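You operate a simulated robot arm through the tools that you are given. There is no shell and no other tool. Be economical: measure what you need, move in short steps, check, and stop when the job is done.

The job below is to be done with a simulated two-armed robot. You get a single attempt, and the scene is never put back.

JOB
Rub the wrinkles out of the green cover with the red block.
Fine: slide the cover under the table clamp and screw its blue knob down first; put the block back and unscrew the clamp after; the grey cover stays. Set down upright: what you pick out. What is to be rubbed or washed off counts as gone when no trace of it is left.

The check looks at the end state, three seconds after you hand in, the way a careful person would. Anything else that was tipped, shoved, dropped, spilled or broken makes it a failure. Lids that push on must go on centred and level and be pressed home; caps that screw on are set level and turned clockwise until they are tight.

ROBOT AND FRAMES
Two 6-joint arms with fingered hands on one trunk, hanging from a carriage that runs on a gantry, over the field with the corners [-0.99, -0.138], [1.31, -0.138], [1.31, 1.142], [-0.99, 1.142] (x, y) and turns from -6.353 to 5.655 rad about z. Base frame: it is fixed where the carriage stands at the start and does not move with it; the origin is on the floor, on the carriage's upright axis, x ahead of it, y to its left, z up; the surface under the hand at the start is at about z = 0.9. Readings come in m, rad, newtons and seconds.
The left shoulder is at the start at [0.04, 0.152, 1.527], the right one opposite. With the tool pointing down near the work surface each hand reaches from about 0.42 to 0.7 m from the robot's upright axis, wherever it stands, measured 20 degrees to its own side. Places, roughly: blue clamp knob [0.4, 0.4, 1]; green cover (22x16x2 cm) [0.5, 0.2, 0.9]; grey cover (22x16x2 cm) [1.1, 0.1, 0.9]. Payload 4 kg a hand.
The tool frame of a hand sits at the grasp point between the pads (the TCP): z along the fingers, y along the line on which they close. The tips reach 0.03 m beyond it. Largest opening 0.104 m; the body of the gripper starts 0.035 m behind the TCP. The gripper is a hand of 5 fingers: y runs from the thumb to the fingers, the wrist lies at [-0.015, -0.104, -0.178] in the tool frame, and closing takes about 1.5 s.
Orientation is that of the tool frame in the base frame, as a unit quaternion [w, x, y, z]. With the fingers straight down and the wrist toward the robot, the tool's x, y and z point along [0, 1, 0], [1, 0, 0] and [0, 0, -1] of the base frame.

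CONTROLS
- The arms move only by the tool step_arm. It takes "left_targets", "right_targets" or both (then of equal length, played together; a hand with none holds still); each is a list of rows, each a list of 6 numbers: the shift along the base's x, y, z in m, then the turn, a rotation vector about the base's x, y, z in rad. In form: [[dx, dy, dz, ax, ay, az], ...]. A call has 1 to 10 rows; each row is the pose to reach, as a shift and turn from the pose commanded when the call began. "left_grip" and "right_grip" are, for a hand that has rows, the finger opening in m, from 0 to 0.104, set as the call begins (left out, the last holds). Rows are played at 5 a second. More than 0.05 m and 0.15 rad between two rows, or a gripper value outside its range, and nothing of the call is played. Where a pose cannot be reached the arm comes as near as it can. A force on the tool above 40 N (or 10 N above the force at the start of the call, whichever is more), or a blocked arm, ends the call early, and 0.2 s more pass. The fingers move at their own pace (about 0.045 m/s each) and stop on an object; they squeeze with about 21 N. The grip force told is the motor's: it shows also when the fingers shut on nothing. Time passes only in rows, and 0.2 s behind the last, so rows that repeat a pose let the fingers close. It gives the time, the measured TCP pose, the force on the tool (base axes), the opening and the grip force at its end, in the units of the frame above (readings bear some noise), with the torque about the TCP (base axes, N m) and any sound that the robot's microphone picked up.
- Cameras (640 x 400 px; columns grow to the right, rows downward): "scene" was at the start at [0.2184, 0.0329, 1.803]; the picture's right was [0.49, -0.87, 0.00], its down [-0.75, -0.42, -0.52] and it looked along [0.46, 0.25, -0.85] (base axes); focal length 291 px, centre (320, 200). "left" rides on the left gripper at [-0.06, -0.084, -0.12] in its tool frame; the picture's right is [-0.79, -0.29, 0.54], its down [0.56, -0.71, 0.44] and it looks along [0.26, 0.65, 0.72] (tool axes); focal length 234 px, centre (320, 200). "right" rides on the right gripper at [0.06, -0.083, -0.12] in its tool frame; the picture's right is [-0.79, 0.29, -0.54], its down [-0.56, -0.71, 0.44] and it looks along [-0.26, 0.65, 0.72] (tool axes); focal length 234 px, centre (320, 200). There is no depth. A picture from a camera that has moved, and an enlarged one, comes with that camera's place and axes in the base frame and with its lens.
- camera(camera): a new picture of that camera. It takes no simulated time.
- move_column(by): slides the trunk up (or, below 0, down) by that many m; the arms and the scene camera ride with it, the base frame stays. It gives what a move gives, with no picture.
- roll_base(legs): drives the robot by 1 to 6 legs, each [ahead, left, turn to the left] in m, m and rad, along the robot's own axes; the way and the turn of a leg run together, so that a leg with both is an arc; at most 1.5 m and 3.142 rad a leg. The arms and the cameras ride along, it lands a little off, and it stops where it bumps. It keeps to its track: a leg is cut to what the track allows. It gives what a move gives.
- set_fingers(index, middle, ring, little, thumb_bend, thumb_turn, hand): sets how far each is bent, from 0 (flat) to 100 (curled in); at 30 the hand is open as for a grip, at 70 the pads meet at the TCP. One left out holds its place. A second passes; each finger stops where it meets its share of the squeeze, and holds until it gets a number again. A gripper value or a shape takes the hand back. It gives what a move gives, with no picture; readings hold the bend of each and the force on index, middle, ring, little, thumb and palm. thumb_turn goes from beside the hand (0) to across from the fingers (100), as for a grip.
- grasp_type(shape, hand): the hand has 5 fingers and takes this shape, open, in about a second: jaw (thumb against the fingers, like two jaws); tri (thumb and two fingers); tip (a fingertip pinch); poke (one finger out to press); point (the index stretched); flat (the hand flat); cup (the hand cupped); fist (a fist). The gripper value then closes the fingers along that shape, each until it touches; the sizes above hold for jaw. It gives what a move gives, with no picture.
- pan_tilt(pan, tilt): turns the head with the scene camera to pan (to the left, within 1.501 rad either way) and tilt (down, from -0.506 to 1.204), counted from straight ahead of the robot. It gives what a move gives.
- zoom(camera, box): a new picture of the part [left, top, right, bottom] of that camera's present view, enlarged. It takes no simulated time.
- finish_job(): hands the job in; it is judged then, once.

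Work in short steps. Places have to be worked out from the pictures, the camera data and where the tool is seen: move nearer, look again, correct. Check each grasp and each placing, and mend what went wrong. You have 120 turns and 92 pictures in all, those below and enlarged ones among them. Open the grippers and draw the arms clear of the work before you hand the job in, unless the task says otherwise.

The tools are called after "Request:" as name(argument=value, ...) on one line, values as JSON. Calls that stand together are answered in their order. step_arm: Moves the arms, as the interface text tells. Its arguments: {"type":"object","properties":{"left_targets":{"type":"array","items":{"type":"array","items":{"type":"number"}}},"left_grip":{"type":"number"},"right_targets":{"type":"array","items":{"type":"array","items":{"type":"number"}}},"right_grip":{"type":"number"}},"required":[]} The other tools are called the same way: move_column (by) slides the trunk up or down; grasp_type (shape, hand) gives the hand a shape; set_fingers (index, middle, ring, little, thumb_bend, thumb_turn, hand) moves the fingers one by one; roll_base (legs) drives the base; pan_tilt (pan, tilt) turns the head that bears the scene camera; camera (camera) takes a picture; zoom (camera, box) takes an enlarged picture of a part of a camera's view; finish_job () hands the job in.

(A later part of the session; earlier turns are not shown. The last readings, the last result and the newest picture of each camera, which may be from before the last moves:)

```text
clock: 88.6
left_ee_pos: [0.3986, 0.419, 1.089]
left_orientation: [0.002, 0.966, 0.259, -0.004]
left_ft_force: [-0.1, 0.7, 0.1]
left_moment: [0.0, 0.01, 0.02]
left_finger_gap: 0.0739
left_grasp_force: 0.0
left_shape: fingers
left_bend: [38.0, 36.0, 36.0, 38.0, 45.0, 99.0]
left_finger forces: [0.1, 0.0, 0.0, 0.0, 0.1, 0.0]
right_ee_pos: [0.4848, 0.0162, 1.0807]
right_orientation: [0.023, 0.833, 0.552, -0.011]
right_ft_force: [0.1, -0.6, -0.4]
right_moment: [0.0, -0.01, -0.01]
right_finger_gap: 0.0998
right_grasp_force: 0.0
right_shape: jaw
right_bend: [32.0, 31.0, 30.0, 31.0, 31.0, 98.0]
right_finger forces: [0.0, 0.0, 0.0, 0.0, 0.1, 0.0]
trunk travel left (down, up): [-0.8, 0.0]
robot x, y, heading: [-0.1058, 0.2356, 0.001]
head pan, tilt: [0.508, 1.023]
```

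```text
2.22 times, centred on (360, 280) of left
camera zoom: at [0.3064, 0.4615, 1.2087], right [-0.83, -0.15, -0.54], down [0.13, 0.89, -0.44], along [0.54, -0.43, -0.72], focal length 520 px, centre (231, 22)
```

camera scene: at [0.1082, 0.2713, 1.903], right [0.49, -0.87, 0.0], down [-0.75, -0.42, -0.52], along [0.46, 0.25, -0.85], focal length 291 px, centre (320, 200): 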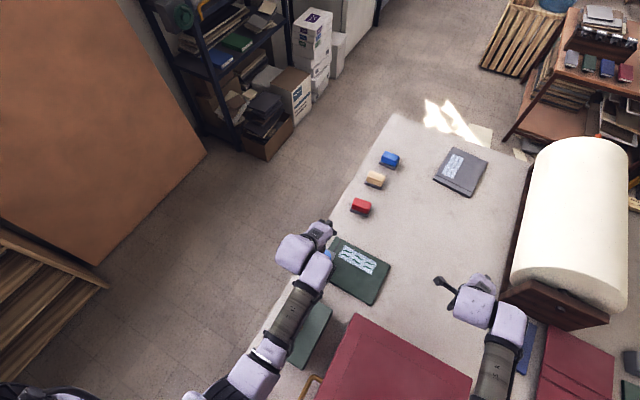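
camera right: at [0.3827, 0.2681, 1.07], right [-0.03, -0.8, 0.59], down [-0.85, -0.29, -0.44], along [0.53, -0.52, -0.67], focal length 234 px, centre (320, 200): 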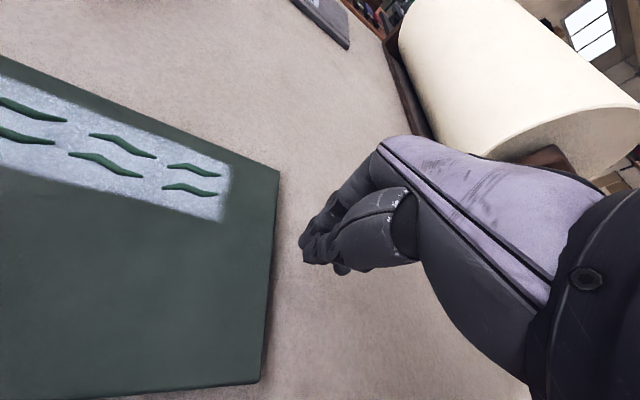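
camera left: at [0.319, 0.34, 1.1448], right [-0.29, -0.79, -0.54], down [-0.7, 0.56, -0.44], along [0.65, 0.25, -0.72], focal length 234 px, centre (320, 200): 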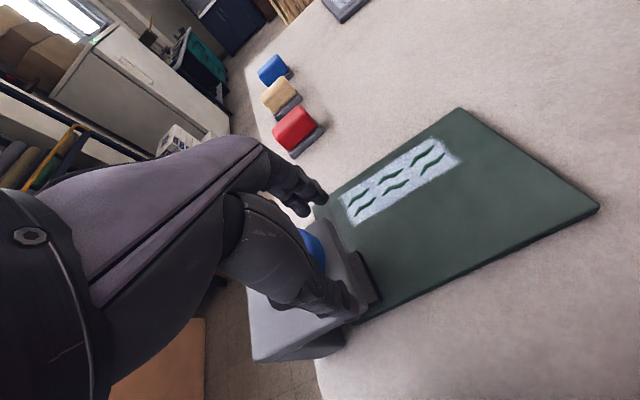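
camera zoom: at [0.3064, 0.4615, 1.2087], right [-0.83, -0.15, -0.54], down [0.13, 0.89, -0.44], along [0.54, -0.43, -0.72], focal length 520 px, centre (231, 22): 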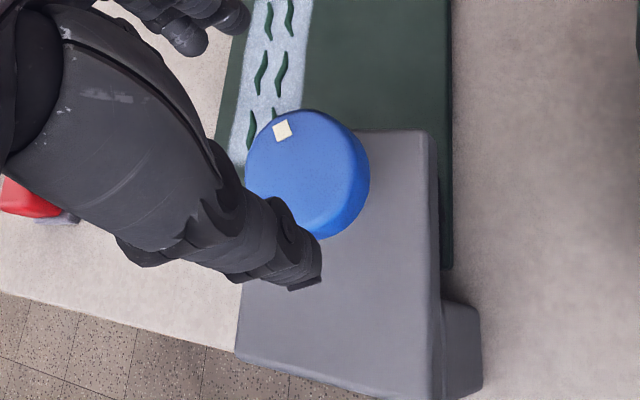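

Another 56° (total ≈133°). I chain two more strokes.

Request:
step_arm(left_targets=[[0, 0, 0, 0, 0, 0.14], [0, 0, 0, 0, 0, 0.28], [0, 0, 0, 0, 0, 0.42], [0, 0, 0, 0, 0, 0.56], [0, 0, 0, 0, 0, 0.7], [0, 0, -0.02, 0, 0, 0.84], [0, 0, -0.045, 0, 0, 0.98], [0, 0, -0.06, 0, 0, 1.06], [0, 0, -0.06, 0, 0, 1.06]])

Request:
set_fingers(hand="left", index=44, middle=75, ring=75, little=44, thumb_bend=80)

Request:
step_arm(left_targets=[[0, 0, 0, 0, 0, -0.13], [0, 0, 0, 0, 0, -0.26], [0, 0.001, 0, 0, 0, -0.39], [0, 0.002, 0, 0, 0, -0.52], [0, 0.003, 0, 0, 0, -0.65], [0, 0.004, 0, 0, 0, -0.78], [0, 0.004, 0, 0, 0, -0.91], [0, 0.004, 0, 0, 0, -1.04], [0, 0.004, 0, 0, 0, -1.17], [0, 0.004, 0, 0, 0, -1.3]])

Request:
set_fingers(hand="left", index=38, middle=36, ring=36, little=38, thumb_bend=45)

Request:
step_arm(left_targets=[[0, -0.002, 0, 0, 0, 0.14], [0, -0.003, 0, 0, 0, 0.28], [0, -0.004, 0, 0, 0, 0.42], [0, -0.004, 0, 0, 0, 0.56], [0, -0.004, 0, 0, 0, 0.7], [0, -0.004, 0, 0, 0, 0.84], [0, -0.004, 0, 0, 0, 0.98], [0, -0.004, 0, 0, 0, 1.12], [0, -0.004, 0, 0, 0, 1.26], [0, -0.004, 0, 0, 0, 1.3]])

Request:
set_fingers(hand="left", index=44, middle=75, ring=75, little=44, thumb_bend=80)

Request:
step_arm(left_targets=[[0, 0, 0, 0, 0, -0.13], [0, 0, 0, 0, 0, -0.26], [0, 0.001, 0, 0, 0, -0.39], [0, 0.002, 0, 0, 0, -0.52], [0, 0.003, 0, 0, 0, -0.65], [0, 0.004, 0, 0, 0, -0.78], [0, 0.004, 0, 0, 0, -0.91], [0, 0.004, 0, 0, 0, -1.04], [0, 0.004, 0, 0, 0, -1.17], [0, 0.004, 0, 0, 0, -1.3]])

Request:
set_fingers(hand="left", index=38, middle=36, ring=36, little=38, thumb_bend=45)

Request:
step_arm(left_targets=[[0, 0, 0.03, 0, 0, 0.1], [0, 0, 0.06, 0, 0, 0.24]])

Request:
zoom(camera="left", box=[260, 190, 460, 370])

```text
clock: 90.6
left_ee_pos: [0.3981, 0.4198, 1.0287]
left_orientation: [0.004, 0.702, 0.712, -0.003]
left_ft_force: [-0.1, -0.5, 0.1]
left_moment: [-0.01, -0.02, 0.01]
left_finger_gap: 0.0737
left_grasp_force: 0.1
left_shape: fingers
left_bend: [38.0, 36.0, 36.0, 38.0, 45.0, 99.0]
left_finger forces: [0.0, 0.0, 0.1, 0.0, 0.1, 0.0]
right_ee_pos: [0.4838, 0.0154, 1.0811]
right_orientation: [0.022, 0.833, 0.552, -0.01]
right_ft_force: [-0.6, 0.5, 0.0]
right_moment: [0.0, 0.01, 0.0]
right_finger_gap: 0.0998
right_grasp_force: 0.1
right_shape: jaw
right_bend: [32.0, 31.0, 30.0, 31.0, 31.0, 98.0]
right_finger forces: [0.0, 0.0, 0.0, 0.0, 0.0, 0.0]
trunk travel left (down, up): [-0.8, 0.0]
robot x, y, heading: [-0.1091, 0.24, 0.002]
head pan, tilt: [0.508, 1.023]
```

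```text
clock: 91.6
left_ee_pos: [0.3982, 0.4198, 1.0302]
left_orientation: [0.003, 0.703, 0.712, -0.002]
left_ft_force: [1.3, 1.1, -0.6]
left_moment: [-0.06, -0.23, -0.18]
left_finger_gap: 0.0527
left_grasp_force: 14.1
left_shape: fingers
left_bend: [44.0, 46.0, 67.0, 44.0, 59.0, 100.0]
left_finger forces: [0.1, 8.4, 8.5, 0.0, 11.7, 0.1]
right_ee_pos: [0.4836, 0.0155, 1.0804]
right_orientation: [0.023, 0.833, 0.553, -0.01]
right_ft_force: [0.0, 0.7, 0.3]
right_moment: [0.0, -0.03, -0.02]
right_finger_gap: 0.1
right_grasp_force: 0.0
right_shape: jaw
right_bend: [32.0, 31.0, 30.0, 31.0, 31.0, 98.0]
right_finger forces: [0.1, 0.0, 0.0, 0.0, 0.1, 0.1]
trunk travel left (down, up): [-0.8, 0.0]
robot x, y, heading: [-0.1073, 0.2381, 0.006]
head pan, tilt: [0.508, 1.023]
```

```text
clock: 93.8
left_ee_pos: [0.3978, 0.4269, 1.0287]
left_orientation: [-0.001, 0.99, 0.14, -0.002]
left_ft_force: [-1.9, 10.6, 0.9]
left_moment: [-0.08, -0.07, 0.27]
left_finger_gap: 0.0471
left_grasp_force: 12.9
left_shape: fingers
left_bend: [44.0, 49.0, 73.0, 44.0, 62.0, 98.0]
left_finger forces: [0.1, 6.4, 9.5, 0.0, 10.1, 0.0]
right_ee_pos: [0.4839, 0.0179, 1.0805]
right_orientation: [0.022, 0.833, 0.553, -0.01]
right_ft_force: [-0.2, -0.3, -1.1]
right_moment: [-0.03, -0.01, -0.02]
right_finger_gap: 0.1001
right_grasp_force: 0.1
right_shape: jaw
right_bend: [32.0, 31.0, 30.0, 31.0, 31.0, 98.0]
right_finger forces: [0.0, 0.1, 0.1, 0.1, 0.0, 0.1]
trunk travel left (down, up): [-0.8, 0.0]
robot x, y, heading: [-0.1082, 0.2376, 0.002]
head pan, tilt: [0.508, 1.023]
```

```text
clock: 94.8
left_ee_pos: [0.3984, 0.4242, 1.029]
left_orientation: [0.001, 0.99, 0.14, -0.004]
left_ft_force: [0.0, -0.1, -0.1]
left_moment: [0.01, 0.02, -0.01]
left_finger_gap: 0.0736
left_grasp_force: 0.0
left_shape: fingers
left_bend: [38.0, 36.0, 36.0, 38.0, 45.0, 100.0]
left_finger forces: [0.0, 0.0, 0.1, 0.0, 0.0, 0.1]
right_ee_pos: [0.4835, 0.0158, 1.0824]
right_orientation: [0.023, 0.833, 0.552, -0.01]
right_ft_force: [0.3, 0.0, 0.0]
right_moment: [0.01, -0.03, 0.05]
right_finger_gap: 0.0998
right_grasp_force: 0.0
right_shape: jaw
right_bend: [32.0, 31.0, 30.0, 31.0, 31.0, 98.0]
right_finger forces: [0.1, 0.1, 0.0, 0.0, 0.0, 0.1]
trunk travel left (down, up): [-0.8, 0.0]
robot x, y, heading: [-0.1128, 0.24, 0.006]
head pan, tilt: [0.508, 1.023]
```

```text
clock: 97.0
left_ee_pos: [0.3988, 0.4202, 1.0296]
left_orientation: [0.004, 0.702, 0.712, -0.002]
left_ft_force: [-0.6, 0.0, 0.0]
left_moment: [-0.03, 0.0, -0.04]
left_finger_gap: 0.0735
left_grasp_force: 0.0
left_shape: fingers
left_bend: [38.0, 36.0, 36.0, 38.0, 45.0, 100.0]
left_finger forces: [0.0, 0.1, 0.0, 0.0, 0.0, 0.0]
right_ee_pos: [0.4843, 0.0166, 1.081]
right_orientation: [0.023, 0.833, 0.552, -0.011]
right_ft_force: [0.3, -0.1, -0.9]
right_moment: [0.0, 0.02, -0.02]
right_finger_gap: 0.0998
right_grasp_force: 0.2
right_shape: jaw
right_bend: [32.0, 31.0, 30.0, 31.0, 31.0, 98.0]
right_finger forces: [0.1, 0.1, 0.1, 0.1, 0.0, 0.1]
trunk travel left (down, up): [-0.8, 0.0]
robot x, y, heading: [-0.1122, 0.2359, 0.007]
head pan, tilt: [0.508, 1.023]
```

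```text
clock: 98.0
left_ee_pos: [0.3975, 0.4197, 1.0285]
left_orientation: [0.002, 0.702, 0.712, -0.002]
left_ft_force: [-10.0, -0.5, 4.7]
left_moment: [-0.12, -0.8, -0.4]
left_finger_gap: 0.0495
left_grasp_force: 29.5
left_shape: fingers
left_bend: [44.0, 44.0, 71.0, 44.0, 62.0, 100.0]
left_finger forces: [0.0, 24.6, 11.9, 0.0, 22.6, 0.0]
right_ee_pos: [0.4834, 0.0168, 1.0799]
right_orientation: [0.022, 0.833, 0.552, -0.011]
right_ft_force: [-0.2, 1.0, -0.3]
right_moment: [0.0, 0.0, 0.01]
right_finger_gap: 0.0995
right_grasp_force: 0.0
right_shape: jaw
right_bend: [32.0, 31.0, 30.0, 31.0, 31.0, 98.0]
right_finger forces: [0.0, 0.0, 0.1, 0.1, 0.0, 0.1]
trunk travel left (down, up): [-0.8, 0.0]
robot x, y, heading: [-0.1091, 0.2358, 0.0]
head pan, tilt: [0.508, 1.023]
```

```text
clock: 100.2
left_ee_pos: [0.3976, 0.4273, 1.0284]
left_orientation: [0.0, 0.99, 0.141, -0.003]
left_ft_force: [2.1, 19.4, -13.3]
left_moment: [-0.45, 0.01, 0.82]
left_finger_gap: 0.0396
left_grasp_force: 36.7
left_shape: fingers
left_bend: [44.0, 47.0, 75.0, 44.0, 68.0, 90.0]
left_finger forces: [0.1, 12.2, 33.2, 0.0, 27.8, 0.1]
right_ee_pos: [0.483, 0.0183, 1.0799]
right_orientation: [0.022, 0.833, 0.553, -0.01]
right_ft_force: [0.1, -0.3, 1.0]
right_moment: [-0.04, 0.0, -0.01]
right_finger_gap: 0.1002
right_grasp_force: 0.1
right_shape: jaw
right_bend: [32.0, 31.0, 30.0, 31.0, 31.0, 98.0]
right_finger forces: [0.0, 0.0, 0.0, 0.0, 0.0, 0.0]
trunk travel left (down, up): [-0.8, 0.0]
robot x, y, heading: [-0.1088, 0.2433, 0.003]
head pan, tilt: [0.508, 1.023]
```

```text
clock: 101.2
left_ee_pos: [0.398, 0.4225, 1.0299]
left_orientation: [0.001, 0.99, 0.141, -0.004]
left_ft_force: [0.4, 0.5, -0.3]
left_moment: [-0.01, 0.01, -0.01]
left_finger_gap: 0.0737
left_grasp_force: 0.1
left_shape: fingers
left_bend: [38.0, 36.0, 36.0, 38.0, 45.0, 100.0]
left_finger forces: [0.0, 0.0, 0.0, 0.0, 0.1, 0.0]
right_ee_pos: [0.4835, 0.0158, 1.0808]
right_orientation: [0.024, 0.834, 0.552, -0.009]
right_ft_force: [0.0, -0.5, -0.2]
right_moment: [0.03, -0.01, 0.01]
right_finger_gap: 0.0998
right_grasp_force: 0.1
right_shape: jaw
right_bend: [32.0, 31.0, 30.0, 31.0, 31.0, 98.0]
right_finger forces: [0.0, 0.0, 0.0, 0.0, 0.1, 0.0]
trunk travel left (down, up): [-0.8, 0.0]
robot x, y, heading: [-0.1104, 0.2379, 0.001]
head pan, tilt: [0.508, 1.023]
```

```text
clock: 101.8
left_ee_pos: [0.3988, 0.4241, 1.0904]
left_orientation: [0.002, 0.966, 0.26, -0.004]
left_ft_force: [0.1, -0.2, -0.1]
left_moment: [-0.02, -0.01, 0.02]
left_finger_gap: 0.0738
left_grasp_force: 0.0
left_shape: fingers
left_bend: [38.0, 36.0, 36.0, 38.0, 45.0, 100.0]
left_finger forces: [0.1, 0.0, 0.1, 0.0, 0.1, 0.1]
right_ee_pos: [0.4842, 0.0154, 1.0803]
right_orientation: [0.022, 0.833, 0.552, -0.011]
right_ft_force: [0.1, 0.2, -0.3]
right_moment: [0.0, 0.01, -0.03]
right_finger_gap: 0.1001
right_grasp_force: 0.0
right_shape: jaw
right_bend: [32.0, 31.0, 30.0, 31.0, 31.0, 98.0]
right_finger forces: [0.0, 0.1, 0.1, 0.0, 0.1, 0.0]
trunk travel left (down, up): [-0.8, 0.0]
robot x, y, heading: [-0.1094, 0.238, 0.001]
head pan, tilt: [0.508, 1.023]
```

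```text
2.22 times, centred on (360, 280) of left
camera zoom: at [0.3057, 0.4661, 1.2092], right [-0.83, -0.15, -0.54], down [0.13, 0.89, -0.44], along [0.54, -0.43, -0.72], focal length 520 px, centre (231, 22)
```

zoom: 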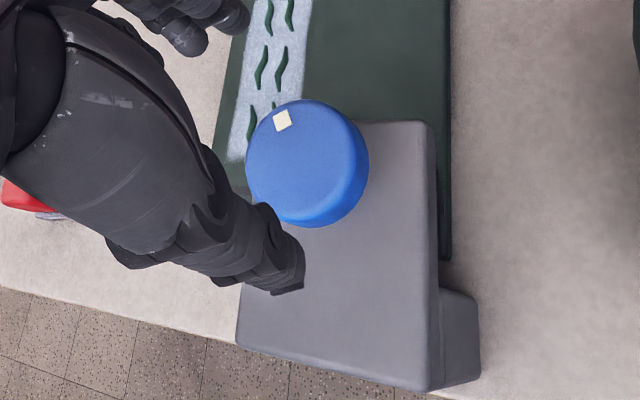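

The mark no longer advances though torque rose to 0.8 Nm, so the screw seems tight. I back the left hand off to view the pad from the side.

Request:
step_arm(left_targets=[[0, 0.02, 0.03, 0, 0, 0.14], [-0.02, 0.05, 0.05, 0, 0, 0.28], [-0.04, 0.08, 0.06, 0, 0, 0.42], [-0.06, 0.11, 0.07, 0, 0, 0.56], [-0.08, 0.14, 0.08, 0, 0, 0.7], [-0.1, 0.17, 0.08, 0, 0, 0.84], [-0.12, 0.2, 0.08, 0, 0, 0.98], [-0.12, 0.22, 0.08, 0, 0, 1.05]], left_grip=0.104)

Request:
zoom(camera="left", box=[420, 0, 640, 180])

Request:
zoom(camera="scene", box=[270, 150, 470, 320])

```text
clock: 103.6
left_ee_pos: [0.2782, 0.6445, 1.169]
left_orientation: [0.003, 0.706, 0.708, -0.003]
left_ft_force: [0.7, -0.3, 0.0]
left_moment: [0.0, 0.02, -0.02]
left_finger_gap: 0.1037
left_grasp_force: 0.1
left_shape: jaw
left_bend: [30.0, 30.0, 30.0, 30.0, 30.0, 97.0]
left_finger forces: [0.0, 0.0, 0.1, 0.0, 0.0, 0.1]
right_ee_pos: [0.4846, 0.0152, 1.0818]
right_orientation: [0.022, 0.833, 0.552, -0.011]
right_ft_force: [0.1, 0.6, 0.0]
right_moment: [0.03, 0.03, -0.03]
right_finger_gap: 0.0998
right_grasp_force: 0.0
right_shape: jaw
right_bend: [32.0, 31.0, 30.0, 31.0, 31.0, 98.0]
right_finger forces: [0.1, 0.0, 0.0, 0.0, 0.0, 0.0]
trunk travel left (down, up): [-0.8, 0.0]
robot x, y, heading: [-0.1085, 0.2404, 0.005]
head pan, tilt: [0.508, 1.023]
```

```text
2.22 times, centred on (530, 90) of left
camera zoom: at [0.1955, 0.5846, 1.2888], right [-0.28, -0.79, -0.54], down [-0.71, 0.55, -0.44], along [0.65, 0.25, -0.72], focal length 520 px, centre (-147, 444)
```

zoom: 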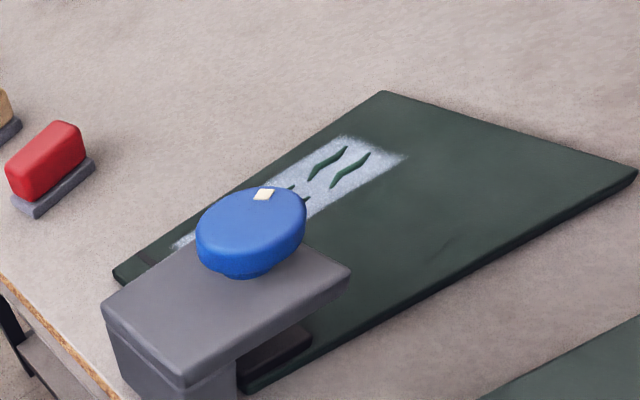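

```text
2.35 times, centred on (370, 235) of scene
camera zoom: at [0.1082, 0.2713, 1.903], right [0.49, -0.87, 0.0], down [-0.75, -0.42, -0.52], along [0.45, 0.25, -0.85], focal length 684 px, centre (202, 118)
```

zoom: 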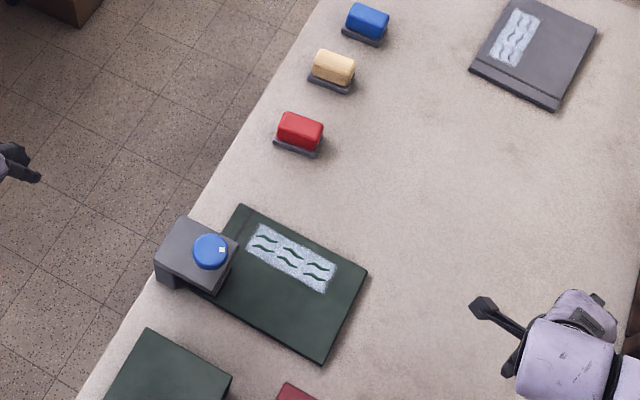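

The pad now rests on the cover: clamped. The red block is at about (0.683, 0.405). I drive the base ahead 0.24 and left 0.065 so it's in the left hand's reach, the right hand staying clear of the roll.

Request:
roll_base(legs=[[0, 0.065, 0], [0.24, 0, 0]])

Request:
camera(camera="left")

Request:
camera(camera="scene")

```text
clock: 105.9
left_ee_pos: [0.517, 0.71, 1.1692]
left_orientation: [0.003, 0.705, 0.709, -0.002]
left_ft_force: [-0.3, 0.0, 0.1]
left_moment: [0.0, 0.0, 0.0]
left_finger_gap: 0.1039
left_grasp_force: 0.0
left_shape: jaw
left_bend: [30.0, 30.0, 30.0, 30.0, 30.0, 97.0]
left_finger forces: [0.0, 0.0, 0.0, 0.1, 0.0, 0.0]
right_ee_pos: [0.7225, 0.0815, 1.081]
right_orientation: [0.023, 0.833, 0.552, -0.01]
right_ft_force: [-0.2, 0.8, -0.5]
right_moment: [0.01, 0.01, 0.0]
right_finger_gap: 0.0997
right_grasp_force: 0.1
right_shape: jaw
right_bend: [32.0, 31.0, 30.0, 31.0, 31.0, 98.0]
right_finger forces: [0.0, 0.1, 0.1, 0.1, 0.0, 0.1]
trunk travel left (down, up): [-0.8, 0.0]
robot x, y, heading: [0.1286, 0.3036, 0.002]
head pan, tilt: [0.508, 1.023]
```

```text
31 pictures are left
camera left: at [0.4347, 0.6505, 1.2886], right [-0.29, -0.79, -0.54], down [-0.71, 0.55, -0.44], along [0.65, 0.25, -0.72], focal length 234 px, centre (320, 200)
```

left: 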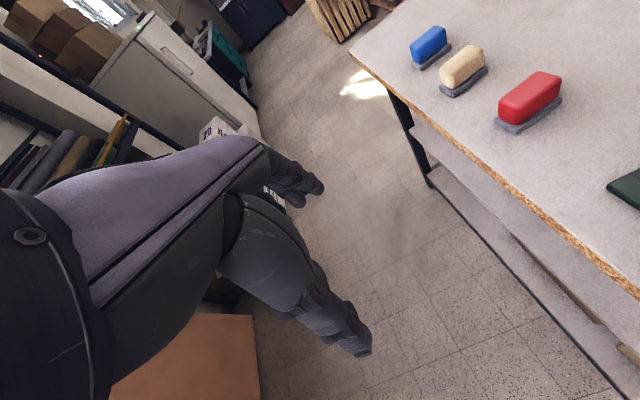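

```text
30 pictures are left
camera scene: at [0.3473, 0.3372, 1.903], right [0.49, -0.87, 0.0], down [-0.75, -0.42, -0.52], along [0.46, 0.25, -0.85], focal length 291 px, centre (320, 200)
```

scene: 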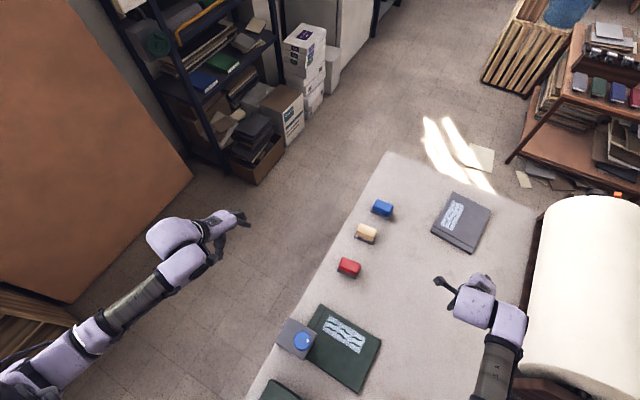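

Zoom to see the red block's shape and orientation.

Request:
zoom(camera="left", box=[400, 20, 600, 145])

```text
3.20 times, centred on (500, 82) of left
camera zoom: at [0.4347, 0.6505, 1.2886], right [-0.29, -0.79, -0.54], down [-0.71, 0.55, -0.44], along [0.65, 0.25, -0.72], focal length 749 px, centre (-256, 576)
```

zoom: 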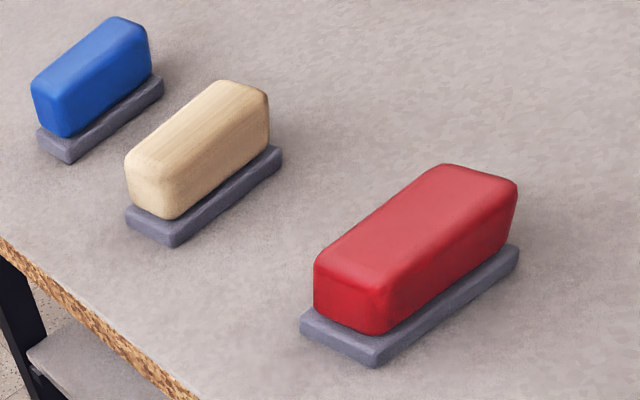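

The block (≈3.5×6.5 cm, top ≈0.945) sits on a grey tray centred at (0.6845, 0.4055), long side along y with ≈+4° yaw. I lower the column 0.1, then bring the left hand above it.

Request:
move_column(by=-0.1)

Request:
step_arm(left_targets=[[0.02, -0.035, 0, 0, 0, 0], [0.04, -0.073, 0, 0, 0, 0.0], [0.06, -0.11, 0, 0, 0, 0], [0.08, -0.15, 0, 0, 0, 0.02], [0.1, -0.19, 0, 0, 0, 0.03], [0.12, -0.225, 0, 0, 0, 0.04], [0.14, -0.26, 0, 0, 0, 0.05], [0.165, -0.297, -0.01, 0, 0, 0.05], [0.1675, -0.3045, -0.02, 0, 0, 0.05], [0.1675, -0.3045, -0.02, 0, 0, 0.05]])

Request:
set_fingers(hand="left", index=38, middle=38, ring=38, little=38, thumb_bend=46, thumb_turn=100)

Request:
camera(camera="left")

```text
clock: 107.3
left_ee_pos: [0.5179, 0.7097, 1.0691]
left_orientation: [0.002, 0.706, 0.708, -0.003]
left_ft_force: [-0.6, 0.4, 0.0]
left_moment: [0.01, 0.03, -0.03]
left_finger_gap: 0.1039
left_grasp_force: 0.0
left_shape: jaw
left_bend: [30.0, 30.0, 30.0, 30.0, 30.0, 97.0]
left_finger forces: [0.0, 0.0, 0.0, 0.0, 0.0, 0.2]
right_ee_pos: [0.7224, 0.0827, 0.9818]
right_orientation: [0.022, 0.833, 0.552, -0.01]
right_ft_force: [0.7, 0.1, -0.7]
right_moment: [0.01, 0.0, 0.0]
right_finger_gap: 0.1002
right_grasp_force: 0.1
right_shape: jaw
right_bend: [32.0, 31.0, 30.0, 31.0, 31.0, 98.0]
right_finger forces: [0.0, 0.0, 0.0, 0.1, 0.0, 0.1]
trunk travel left (down, up): [-0.7, 0.1]
robot x, y, heading: [0.1257, 0.3029, 0.002]
head pan, tilt: [0.508, 1.023]
```

```text
clock: 109.0
left_ee_pos: [0.6648, 0.5265, 1.0451]
left_orientation: [-0.064, 0.675, 0.733, 0.055]
left_ft_force: [-0.4, -0.1, 0.1]
left_moment: [-0.01, 0.0, -0.03]
left_finger_gap: 0.1037
left_grasp_force: 0.1
left_shape: jaw
left_bend: [30.0, 30.0, 30.0, 30.0, 30.0, 97.0]
left_finger forces: [0.0, 0.0, 0.0, 0.0, 0.0, 0.1]
right_ee_pos: [0.7231, 0.0823, 0.9816]
right_orientation: [0.022, 0.833, 0.552, -0.011]
right_ft_force: [-0.8, -0.7, -0.3]
right_moment: [-0.02, 0.02, -0.01]
right_finger_gap: 0.0999
right_grasp_force: 0.1
right_shape: jaw
right_bend: [32.0, 31.0, 30.0, 31.0, 31.0, 98.0]
right_finger forces: [0.2, 0.0, 0.1, 0.0, 0.0, 0.0]
trunk travel left (down, up): [-0.7, 0.1]
robot x, y, heading: [0.1277, 0.3053, 0.003]
head pan, tilt: [0.508, 1.023]
stopped in row 8 (left hand): the arm was blocked; the commanded pose is now the measured one
```

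```text
clock: 110.0
left_ee_pos: [0.6639, 0.5259, 1.0439]
left_orientation: [-0.064, 0.675, 0.733, 0.053]
left_ft_force: [-0.4, 0.1, 0.3]
left_moment: [0.03, 0.01, 0.02]
left_finger_gap: 0.0735
left_grasp_force: 0.1
left_shape: fingers
left_bend: [38.0, 38.0, 38.0, 38.0, 46.0, 99.0]
left_finger forces: [0.1, 0.0, 0.0, 0.1, 0.0, 0.0]
right_ee_pos: [0.7237, 0.0818, 0.9806]
right_orientation: [0.022, 0.834, 0.552, -0.01]
right_ft_force: [0.7, 0.3, -0.2]
right_moment: [-0.02, 0.03, 0.0]
right_finger_gap: 0.0996
right_grasp_force: 0.0
right_shape: jaw
right_bend: [32.0, 31.0, 30.0, 31.0, 31.0, 98.0]
right_finger forces: [0.0, 0.0, 0.0, 0.1, 0.1, 0.0]
trunk travel left (down, up): [-0.7, 0.1]
robot x, y, heading: [0.1282, 0.3055, 0.002]
head pan, tilt: [0.508, 1.023]
```

```text
28 pictures are left
camera left: at [0.5887, 0.4398, 1.1523], right [-0.24, -0.71, -0.66], down [-0.76, 0.56, -0.33], along [0.61, 0.42, -0.67], focal length 234 px, centre (320, 200)
```

left: 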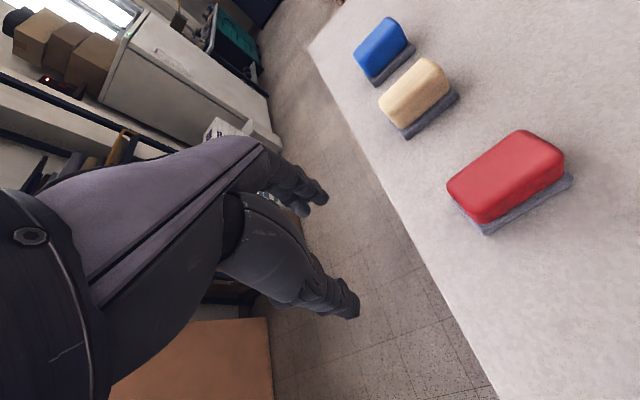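

Inward motion again needs more room on the left side. I move the base right 0.09 so the block lies ~20° to the left.

Request:
roll_base(legs=[[0, -0.09, 0]])

Request:
step_arm(left_targets=[[0.005, -0.005, 0, -0.05, 0.02, -0.03], [0.01, -0.01, 0, -0.1, 0.03, -0.05], [0.02, -0.02, 0, -0.15, 0.04, -0.05], [0.0206, -0.0304, 0, -0.165, 0.045, -0.05], [0.0206, -0.0304, 0, -0.165, 0.045, -0.05]])

```text
clock: 111.1
left_ee_pos: [0.6636, 0.4353, 1.044]
left_orientation: [-0.064, 0.675, 0.733, 0.052]
left_ft_force: [0.1, -0.2, 0.1]
left_moment: [0.01, 0.0, 0.04]
left_finger_gap: 0.0734
left_grasp_force: 0.1
left_shape: fingers
left_bend: [38.0, 38.0, 38.0, 38.0, 46.0, 99.0]
left_finger forces: [0.1, 0.0, 0.0, 0.0, 0.1, 0.0]
right_ee_pos: [0.7237, -0.0085, 0.9817]
right_orientation: [0.022, 0.833, 0.552, -0.011]
right_ft_force: [-0.4, -0.8, -0.3]
right_moment: [0.02, 0.02, 0.02]
right_finger_gap: 0.0999
right_grasp_force: 0.0
right_shape: jaw
right_bend: [32.0, 31.0, 30.0, 31.0, 31.0, 98.0]
right_finger forces: [0.0, 0.0, 0.0, 0.0, 0.0, 0.0]
trunk travel left (down, up): [-0.7, 0.1]
robot x, y, heading: [0.1296, 0.2147, 0.004]
head pan, tilt: [0.508, 1.023]
```

```text
clock: 112.3
left_ee_pos: [0.6834, 0.4039, 1.0427]
left_orientation: [-0.024, 0.697, 0.716, -0.021]
left_ft_force: [-0.1, -0.3, -0.4]
left_moment: [-0.02, -0.01, -0.01]
left_finger_gap: 0.0733
left_grasp_force: 0.1
left_shape: fingers
left_bend: [38.0, 38.0, 38.0, 38.0, 46.0, 99.0]
left_finger forces: [0.1, 0.0, 0.1, 0.0, 0.0, 0.0]
right_ee_pos: [0.7226, -0.0082, 0.9818]
right_orientation: [0.022, 0.833, 0.552, -0.011]
right_ft_force: [0.5, 0.5, 0.1]
right_moment: [-0.03, 0.0, 0.04]
right_finger_gap: 0.0998
right_grasp_force: 0.0
right_shape: jaw
right_bend: [32.0, 31.0, 30.0, 31.0, 31.0, 98.0]
right_finger forces: [0.0, 0.0, 0.0, 0.0, 0.0, 0.0]
trunk travel left (down, up): [-0.7, 0.1]
robot x, y, heading: [0.1264, 0.2125, 0.003]
head pan, tilt: [0.508, 1.023]
```

Over the block. Level, small yaw, and descend to TCP z≈0.955.

Request:
step_arm(left_targets=[[0.001, 0.001, -0.03, 0, -0.064, 0.045], [0.001, 0.001, -0.06, 0, -0.064, 0.045], [0.001, 0.001, -0.08, 0, -0.064, 0.045], [0.001, 0.001, -0.088, 0, -0.064, 0.045]])

Request:
zoom(camera="left", box=[240, 150, 440, 330])

```text
clock: 113.3
left_ee_pos: [0.6848, 0.4063, 0.956]
left_orientation: [0.001, 0.682, 0.732, 0.001]
left_ft_force: [-0.5, 0.0, 0.9]
left_moment: [0.01, 0.03, -0.01]
left_finger_gap: 0.0732
left_grasp_force: 0.0
left_shape: fingers
left_bend: [38.0, 38.0, 38.0, 38.0, 46.0, 99.0]
left_finger forces: [0.1, 0.0, 0.0, 0.1, 0.0, 0.0]
right_ee_pos: [0.7228, -0.0079, 0.982]
right_orientation: [0.023, 0.833, 0.552, -0.01]
right_ft_force: [-0.8, 0.0, -0.3]
right_moment: [0.01, 0.0, 0.02]
right_finger_gap: 0.0999
right_grasp_force: 0.0
right_shape: jaw
right_bend: [32.0, 31.0, 30.0, 31.0, 31.0, 98.0]
right_finger forces: [0.0, 0.1, 0.0, 0.0, 0.0, 0.0]
trunk travel left (down, up): [-0.7, 0.1]
robot x, y, heading: [0.1323, 0.2131, 0.005]
head pan, tilt: [0.508, 1.023]
```

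```text
2.22 times, centred on (340, 240) of left
camera zoom: at [0.6076, 0.3397, 1.075], right [-0.23, -0.81, -0.54], down [-0.74, 0.51, -0.44], along [0.63, 0.3, -0.72], focal length 520 px, centre (276, 111)
```

zoom: 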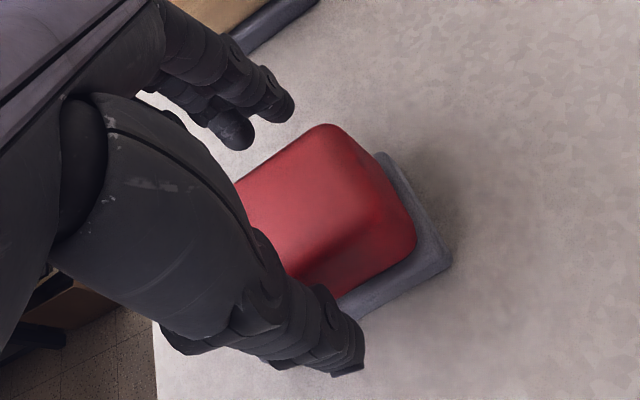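

Thumb and fingers straddle the block. Lower 6 mm and squeeze with all fingers.

Request:
step_arm(left_targets=[[0, 0, -0.006, 0, 0, 0], [0, 0, -0.006, 0, 0, 0]])

Request:
set_fingers(hand="left", index=75, middle=75, ring=75, little=75, thumb_bend=80)

Request:
zoom(camera="left", box=[240, 150, 440, 330])

```text
clock: 113.9
left_ee_pos: [0.6859, 0.4062, 0.9496]
left_orientation: [0.001, 0.681, 0.732, 0.001]
left_ft_force: [0.3, 0.1, -0.7]
left_moment: [0.03, 0.04, -0.02]
left_finger_gap: 0.0733
left_grasp_force: 0.1
left_shape: fingers
left_bend: [38.0, 38.0, 38.0, 38.0, 46.0, 99.0]
left_finger forces: [0.1, 0.1, 0.1, 0.1, 0.0, 0.0]
right_ee_pos: [0.7234, -0.0079, 0.9808]
right_orientation: [0.022, 0.834, 0.552, -0.011]
right_ft_force: [0.4, 0.4, 0.3]
right_moment: [0.01, 0.02, -0.02]
right_finger_gap: 0.0996
right_grasp_force: 0.1
right_shape: jaw
right_bend: [32.0, 31.0, 30.0, 31.0, 31.0, 98.0]
right_finger forces: [0.0, 0.0, 0.0, 0.0, 0.1, 0.0]
trunk travel left (down, up): [-0.7, 0.1]
robot x, y, heading: [0.1286, 0.214, 0.001]
head pan, tilt: [0.508, 1.023]
```

```text
clock: 114.9
left_ee_pos: [0.6855, 0.4053, 0.9496]
left_orientation: [0.001, 0.681, 0.732, 0.001]
left_ft_force: [0.6, -0.1, 0.0]
left_moment: [-0.06, 0.03, 0.01]
left_finger_gap: 0.0361
left_grasp_force: 20.7
left_shape: fingers
left_bend: [57.0, 59.0, 61.0, 75.0, 59.0, 99.0]
left_finger forces: [7.1, 6.8, 6.7, 0.0, 20.6, 0.0]
right_ee_pos: [0.7234, -0.0083, 0.9795]
right_orientation: [0.022, 0.833, 0.552, -0.011]
right_ft_force: [-0.2, 0.3, 0.2]
right_moment: [-0.02, 0.01, -0.01]
right_finger_gap: 0.0997
right_grasp_force: 0.1
right_shape: jaw
right_bend: [32.0, 31.0, 30.0, 31.0, 31.0, 98.0]
right_finger forces: [0.0, 0.0, 0.0, 0.1, 0.0, 0.0]
trunk travel left (down, up): [-0.7, 0.1]
robot x, y, heading: [0.1291, 0.214, 0.002]
head pan, tilt: [0.508, 1.023]
```

```text
2.22 times, centred on (340, 240) of left
camera zoom: at [0.6072, 0.3398, 1.0689], right [-0.23, -0.81, -0.54], down [-0.74, 0.51, -0.44], along [0.63, 0.3, -0.72], focal length 520 px, centre (276, 111)
```

zoom: 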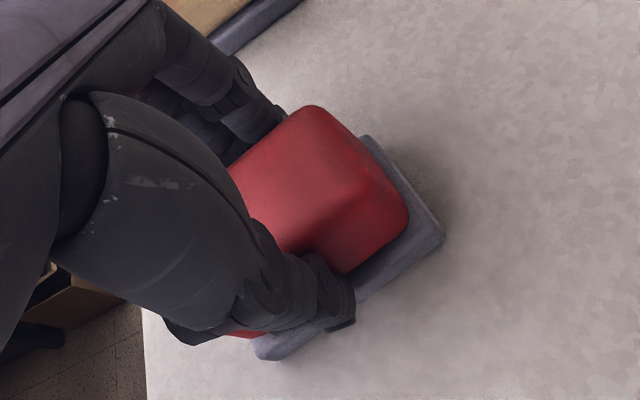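

Firm, balanced grasp (gap 36 mm) with no net side force. Lift 6 cm and look whether the tray stays.

Request:
step_arm(left_targets=[[0, 0, 0.02, 0, 0, 0], [0, 0, 0.05, 0, 0, 0], [0, 0, 0.08, 0, 0, 0], [0, 0, 0.08, 0, 0, 0]])

Request:
camera(camera="left")

```text
clock: 115.9
left_ee_pos: [0.6864, 0.4052, 1.0289]
left_orientation: [0.001, 0.681, 0.732, 0.0]
left_ft_force: [-0.7, 0.3, -1.8]
left_moment: [-0.01, 0.0, -0.02]
left_finger_gap: 0.0358
left_grasp_force: 20.8
left_shape: fingers
left_bend: [57.0, 59.0, 61.0, 75.0, 59.0, 99.0]
left_finger forces: [7.0, 6.7, 6.8, 0.0, 20.6, 0.0]
right_ee_pos: [0.7233, -0.0088, 0.9809]
right_orientation: [0.023, 0.833, 0.553, -0.01]
right_ft_force: [0.2, 0.4, 0.2]
right_moment: [-0.01, 0.02, 0.01]
right_finger_gap: 0.0999
right_grasp_force: 0.0
right_shape: jaw
right_bend: [32.0, 31.0, 30.0, 31.0, 31.0, 98.0]
right_finger forces: [0.0, 0.0, 0.0, 0.1, 0.0, 0.0]
trunk travel left (down, up): [-0.7, 0.1]
robot x, y, heading: [0.1299, 0.2108, -0.003]
head pan, tilt: [0.508, 1.023]
```

```text
25 pictures are left
camera left: at [0.6077, 0.3396, 1.1485], right [-0.23, -0.81, -0.54], down [-0.74, 0.51, -0.44], along [0.63, 0.3, -0.72], focal length 234 px, centre (320, 200)
```

left: 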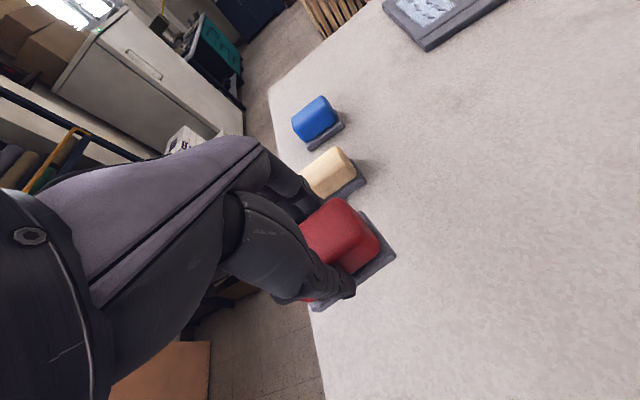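

The grey sole belongs to the block (it lifted along); nothing else moved. I tuck the right arm in, then drive the base back 0.2 and right 0.06 so the patch (x 0.461–0.508, y 0.258–0.395) lies under the left hand.

Request:
step_arm(right_targets=[[-0.02, 0.02, 0.02, 0, 0, 0], [-0.04, 0.04, 0.03, 0, 0, 0], [-0.06, 0.06, 0.04, 0, 0, 0], [-0.08, 0.075, 0.05, 0, 0, 0], [-0.09, 0.08, 0.05, 0, 0, 0]], left_targets=[[0, 0, 0.02, 0, 0, 0], [0, 0, 0.03, 0, 0, 0], [0, 0, 0.04, 0, 0, 0], [0, 0, 0.05, 0, 0, 0], [0, 0, 0.05, 0, 0, 0]])

Request:
roll_base(legs=[[0, -0.06, 0], [-0.2, 0, 0]])

Request:
camera(camera="scene")

```text
clock: 117.1
left_ee_pos: [0.6838, 0.4144, 1.0771]
left_orientation: [-0.006, 0.68, 0.733, 0.003]
left_ft_force: [0.1, 0.5, -2.2]
left_moment: [0.01, -0.01, 0.02]
left_finger_gap: 0.0359
left_grasp_force: 20.8
left_shape: fingers
left_bend: [57.0, 59.0, 61.0, 75.0, 59.0, 99.0]
left_finger forces: [7.1, 6.7, 6.7, 0.1, 20.5, 0.0]
right_ee_pos: [0.6335, 0.0715, 1.0303]
right_orientation: [0.022, 0.834, 0.552, -0.011]
right_ft_force: [-0.8, -0.1, 0.0]
right_moment: [0.05, 0.0, -0.01]
right_finger_gap: 0.0999
right_grasp_force: 0.0
right_shape: jaw
right_bend: [32.0, 31.0, 30.0, 31.0, 31.0, 98.0]
right_finger forces: [0.0, 0.1, 0.0, 0.0, 0.0, 0.1]
trunk travel left (down, up): [-0.7, 0.1]
robot x, y, heading: [0.1323, 0.2128, -0.002]
head pan, tilt: [0.508, 1.023]
```

```text
clock: 119.3
left_ee_pos: [0.4854, 0.3544, 1.0801]
left_orientation: [-0.005, 0.68, 0.733, 0.006]
left_ft_force: [-0.1, -0.7, -2.3]
left_moment: [0.02, -0.01, -0.01]
left_finger_gap: 0.0358
left_grasp_force: 20.9
left_shape: fingers
left_bend: [57.0, 59.0, 61.0, 75.0, 59.0, 99.0]
left_finger forces: [7.1, 6.7, 6.7, 0.0, 20.5, 0.1]
right_ee_pos: [0.4331, 0.0116, 1.032]
right_orientation: [0.022, 0.833, 0.553, -0.011]
right_ft_force: [-0.8, 0.4, 0.1]
right_moment: [-0.03, 0.0, 0.0]
right_finger_gap: 0.0999
right_grasp_force: 0.1
right_shape: jaw
right_bend: [32.0, 31.0, 30.0, 31.0, 31.0, 98.0]
right_finger forces: [0.0, 0.1, 0.0, 0.0, 0.0, 0.0]
trunk travel left (down, up): [-0.7, 0.1]
robot x, y, heading: [-0.0718, 0.1507, 0.002]
head pan, tilt: [0.508, 1.023]
```

```text
24 pictures are left
camera scene: at [0.1469, 0.1865, 1.8029], right [0.49, -0.87, 0.0], down [-0.74, -0.42, -0.52], along [0.45, 0.25, -0.85], focal length 291 px, centre (320, 200)
```

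scene: 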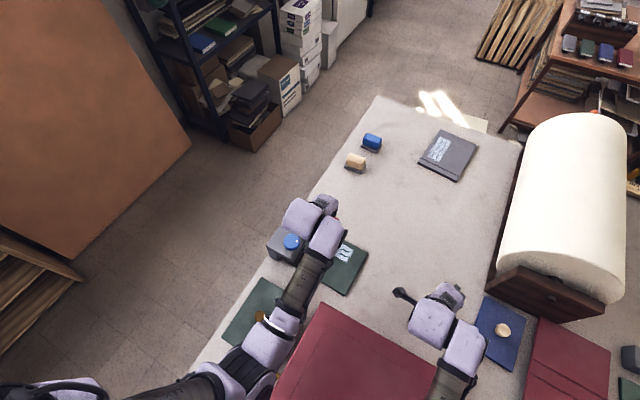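

Hand with block is over the patch. Move to y≈0.305 and descend to just above the cover (contact expected at TCP z≈0.970).

Request:
step_arm(left_targets=[[0, -0.02, -0.02, 0, 0, 0], [0, -0.04, -0.05, 0, 0, 0], [0, -0.045, -0.08, 0, 0, 0], [0, -0.048, -0.1, 0, 0, 0], [0, -0.048, -0.104, 0, 0, 0], [0, -0.048, -0.104, 0, 0, 0]])

Request:
camera(camera="left")

```text
clock: 120.9
left_ee_pos: [0.4837, 0.338, 0.9707]
left_orientation: [-0.022, 0.674, 0.738, 0.021]
left_ft_force: [0.0, 0.5, -2.2]
left_moment: [-0.02, 0.0, -0.01]
left_finger_gap: 0.0359
left_grasp_force: 19.9
left_shape: fingers
left_bend: [57.0, 59.0, 62.0, 75.0, 59.0, 99.0]
left_finger forces: [7.1, 6.6, 6.8, 0.0, 20.3, 0.1]
right_ee_pos: [0.4325, 0.0113, 1.03]
right_orientation: [0.022, 0.833, 0.553, -0.011]
right_ft_force: [-0.1, -0.1, 0.8]
right_moment: [0.02, 0.01, -0.01]
right_finger_gap: 0.0999
right_grasp_force: 0.1
right_shape: jaw
right_bend: [32.0, 31.0, 30.0, 31.0, 31.0, 98.0]
right_finger forces: [0.1, 0.0, 0.0, 0.0, 0.0, 0.1]
trunk travel left (down, up): [-0.7, 0.1]
robot x, y, heading: [-0.07, 0.1584, -0.004]
head pan, tilt: [0.508, 1.023]
stopped in row 6 (left hand): the arm was blocked; the commanded pose is now the measured one
```

```text
23 pictures are left
camera left: at [0.407, 0.2632, 1.086], right [-0.22, -0.78, -0.59], down [-0.75, 0.52, -0.4], along [0.62, 0.36, -0.7], focal length 234 px, centre (320, 200)
```

left: 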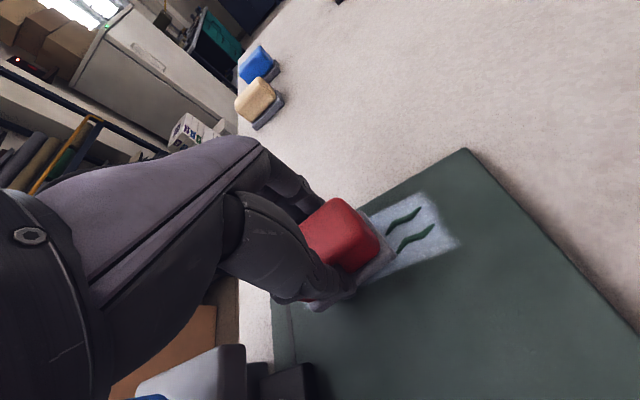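

The yaw limit again. Lift 1.5 cm, turn the hand −0.3 rad and level it, then move to y≈0.30.

Request:
step_arm(left_targets=[[0, 0, 0.015, -0.03, 0, -0.1], [0, -0.005, 0.015, -0.06, 0, -0.2], [0, -0.015, 0.015, -0.06, 0, -0.3], [0, -0.03, 0.012, -0.06, 0, -0.3], [0, -0.04, 0.008, -0.06, 0, -0.3], [0, -0.04, 0.005, -0.06, 0, -0.3]])

```text
clock: 122.3
left_ee_pos: [0.4817, 0.301, 0.9734]
left_orientation: [-0.001, 0.777, 0.629, 0.003]
left_ft_force: [0.6, 0.2, -1.7]
left_moment: [0.0, 0.01, 0.0]
left_finger_gap: 0.036
left_grasp_force: 20.4
left_shape: fingers
left_bend: [57.0, 59.0, 62.0, 75.0, 59.0, 99.0]
left_finger forces: [7.2, 6.7, 6.6, 0.0, 20.4, 0.0]
right_ee_pos: [0.4335, 0.0117, 1.0307]
right_orientation: [0.022, 0.833, 0.553, -0.01]
right_ft_force: [-0.9, -0.9, -1.0]
right_moment: [0.0, 0.03, -0.02]
right_finger_gap: 0.0999
right_grasp_force: 0.0
right_shape: jaw
right_bend: [32.0, 31.0, 30.0, 31.0, 31.0, 98.0]
right_finger forces: [0.1, 0.1, 0.1, 0.0, 0.1, 0.0]
trunk travel left (down, up): [-0.7, 0.1]
robot x, y, heading: [-0.0714, 0.1514, 0.003]
head pan, tilt: [0.508, 1.023]
```

Level and free. Descend in 1.5 mm rows to feel contact.

Request:
step_arm(left_targets=[[0.003, 0, -0.002, 0, 0, 0], [0.003, 0, -0.004, 0, 0, 0], [0.003, 0, -0.006, 0, 0, 0], [0.003, 0, -0.007, 0, 0, 0]])

```text
clock: 123.3
left_ee_pos: [0.4864, 0.2993, 0.9688]
left_orientation: [0.001, 0.778, 0.629, 0.003]
left_ft_force: [0.0, 0.6, -2.8]
left_moment: [0.0, 0.01, 0.03]
left_finger_gap: 0.0357
left_grasp_force: 20.1
left_shape: fingers
left_bend: [57.0, 59.0, 62.0, 75.0, 59.0, 99.0]
left_finger forces: [7.1, 6.5, 6.6, 0.0, 20.4, 0.1]
right_ee_pos: [0.4334, 0.0109, 1.0303]
right_orientation: [0.023, 0.833, 0.553, -0.011]
right_ft_force: [-0.1, -0.7, -0.5]
right_moment: [0.01, 0.0, -0.01]
right_finger_gap: 0.1
right_grasp_force: 0.1
right_shape: jaw
right_bend: [32.0, 31.0, 30.0, 31.0, 31.0, 98.0]
right_finger forces: [0.0, 0.1, 0.0, 0.1, 0.0, 0.0]
trunk travel left (down, up): [-0.7, 0.1]
robot x, y, heading: [-0.0697, 0.1506, -0.002]
head pan, tilt: [0.508, 1.023]
```

No contact yet (weight only). Continue down in 1.5 mm rows.

Request:
step_arm(left_targets=[[0, 0, -0.002, 0, 0, 0], [0, 0, -0.004, 0, 0, 0], [0, 0, -0.005, 0, 0, 0], [0, 0, -0.006, 0, 0, 0]])

```text
clock: 124.3
left_ee_pos: [0.4875, 0.2969, 0.9621]
left_orientation: [0.002, 0.778, 0.629, 0.002]
left_ft_force: [0.4, -0.3, -1.5]
left_moment: [0.01, 0.01, -0.01]
left_finger_gap: 0.0358
left_grasp_force: 20.2
left_shape: fingers
left_bend: [57.0, 59.0, 62.0, 75.0, 59.0, 99.0]
left_finger forces: [7.2, 6.6, 6.8, 0.1, 20.3, 0.1]
right_ee_pos: [0.4327, 0.0121, 1.0318]
right_orientation: [0.022, 0.833, 0.553, -0.01]
right_ft_force: [-0.3, 0.3, 0.0]
right_moment: [0.04, -0.02, -0.01]
right_finger_gap: 0.0999
right_grasp_force: 0.0
right_shape: jaw
right_bend: [32.0, 31.0, 30.0, 31.0, 31.0, 98.0]
right_finger forces: [0.0, 0.1, 0.2, 0.0, 0.1, 0.0]
trunk travel left (down, up): [-0.7, 0.1]
robot x, y, heading: [-0.0698, 0.1505, -0.003]
head pan, tilt: [0.508, 1.023]
```

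Still free. Continue.

Request:
step_arm(left_targets=[[0, 0, -0.002, 0, 0, 0], [0, 0, -0.004, 0, 0, 0], [0, 0, -0.006, 0, 0, 0], [0, 0, -0.008, 0, 0, 0]])

Request:
camera(camera="left")

```text
clock: 125.3
left_ee_pos: [0.4912, 0.2963, 0.9584]
left_orientation: [0.006, 0.778, 0.629, 0.005]
left_ft_force: [-3.7, 1.8, 22.5]
left_moment: [0.09, 0.33, 0.0]
left_finger_gap: 0.0359
left_grasp_force: 21.3
left_shape: fingers
left_bend: [58.0, 60.0, 63.0, 75.0, 59.0, 99.0]
left_finger forces: [6.4, 6.1, 6.3, 0.1, 23.1, 0.2]
right_ee_pos: [0.4339, 0.0121, 1.0307]
right_orientation: [0.022, 0.833, 0.552, -0.01]
right_ft_force: [0.4, 0.3, -0.2]
right_moment: [0.02, 0.02, -0.01]
right_finger_gap: 0.1
right_grasp_force: 0.0
right_shape: jaw
right_bend: [32.0, 31.0, 30.0, 31.0, 31.0, 98.0]
right_finger forces: [0.0, 0.0, 0.0, 0.0, 0.0, 0.0]
trunk travel left (down, up): [-0.7, 0.1]
robot x, y, heading: [-0.0755, 0.1519, 0.008]
head pan, tilt: [0.508, 1.023]
```

```text
22 pictures are left
camera left: at [0.3952, 0.2546, 1.0766], right [-0.44, -0.71, -0.55], down [-0.57, 0.69, -0.45], along [0.7, 0.11, -0.71], focal length 234 px, centre (320, 200)
```

left: 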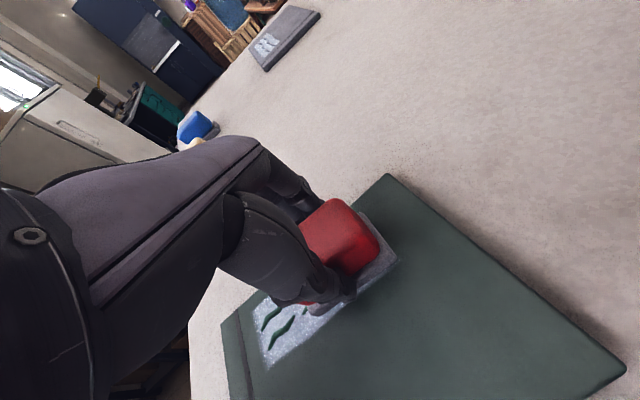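

Contact at 22 N. I ease 1.5 mm and rub along y: back and forth over the patch.

Request:
step_arm(left_targets=[[-0.003, -0.01, 0.002, 0, 0, 0], [-0.003, 0.01, 0.0015, 0, 0, 0], [-0.003, 0.03, 0.0015, 0, 0, 0], [-0.003, 0.05, 0.0015, 0, 0, 0], [-0.003, 0.062, 0.0015, 0, 0, 0], [-0.003, 0.045, 0.0015, 0, 0, 0], [-0.003, 0.025, 0.0015, 0, 0, 0], [-0.003, 0.005, 0.0015, 0, 0, 0], [-0.003, -0.015, 0.0015, 0, 0, 0]])

Request:
camera(camera="left")

```text
clock: 127.3
left_ee_pos: [0.4866, 0.2991, 0.9561]
left_orientation: [-0.005, 0.776, 0.63, 0.011]
left_ft_force: [-2.1, 0.3, 34.3]
left_moment: [0.18, 0.14, -0.15]
left_finger_gap: 0.0362
left_grasp_force: 24.9
left_shape: fingers
left_bend: [59.0, 60.0, 63.0, 75.0, 59.0, 100.0]
left_finger forces: [6.5, 9.2, 8.0, 1.0, 24.2, 0.1]
right_ee_pos: [0.4353, 0.0128, 1.0316]
right_orientation: [0.022, 0.833, 0.553, -0.009]
right_ft_force: [0.2, 0.4, 0.8]
right_moment: [-0.01, 0.0, 0.0]
right_finger_gap: 0.0998
right_grasp_force: 0.0
right_shape: jaw
right_bend: [32.0, 31.0, 30.0, 31.0, 31.0, 98.0]
right_finger forces: [0.0, 0.0, 0.0, 0.1, 0.0, 0.0]
trunk travel left (down, up): [-0.7, 0.1]
robot x, y, heading: [-0.0717, 0.1558, -0.001]
head pan, tilt: [0.508, 1.023]
```

```text
21 pictures are left
camera left: at [0.3922, 0.2544, 1.0732], right [-0.44, -0.7, -0.56], down [-0.57, 0.7, -0.43], along [0.69, 0.14, -0.71], focal length 234 px, centre (320, 200)
```

left: 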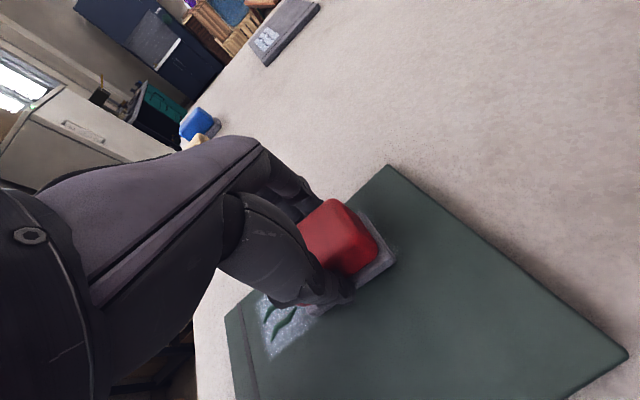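

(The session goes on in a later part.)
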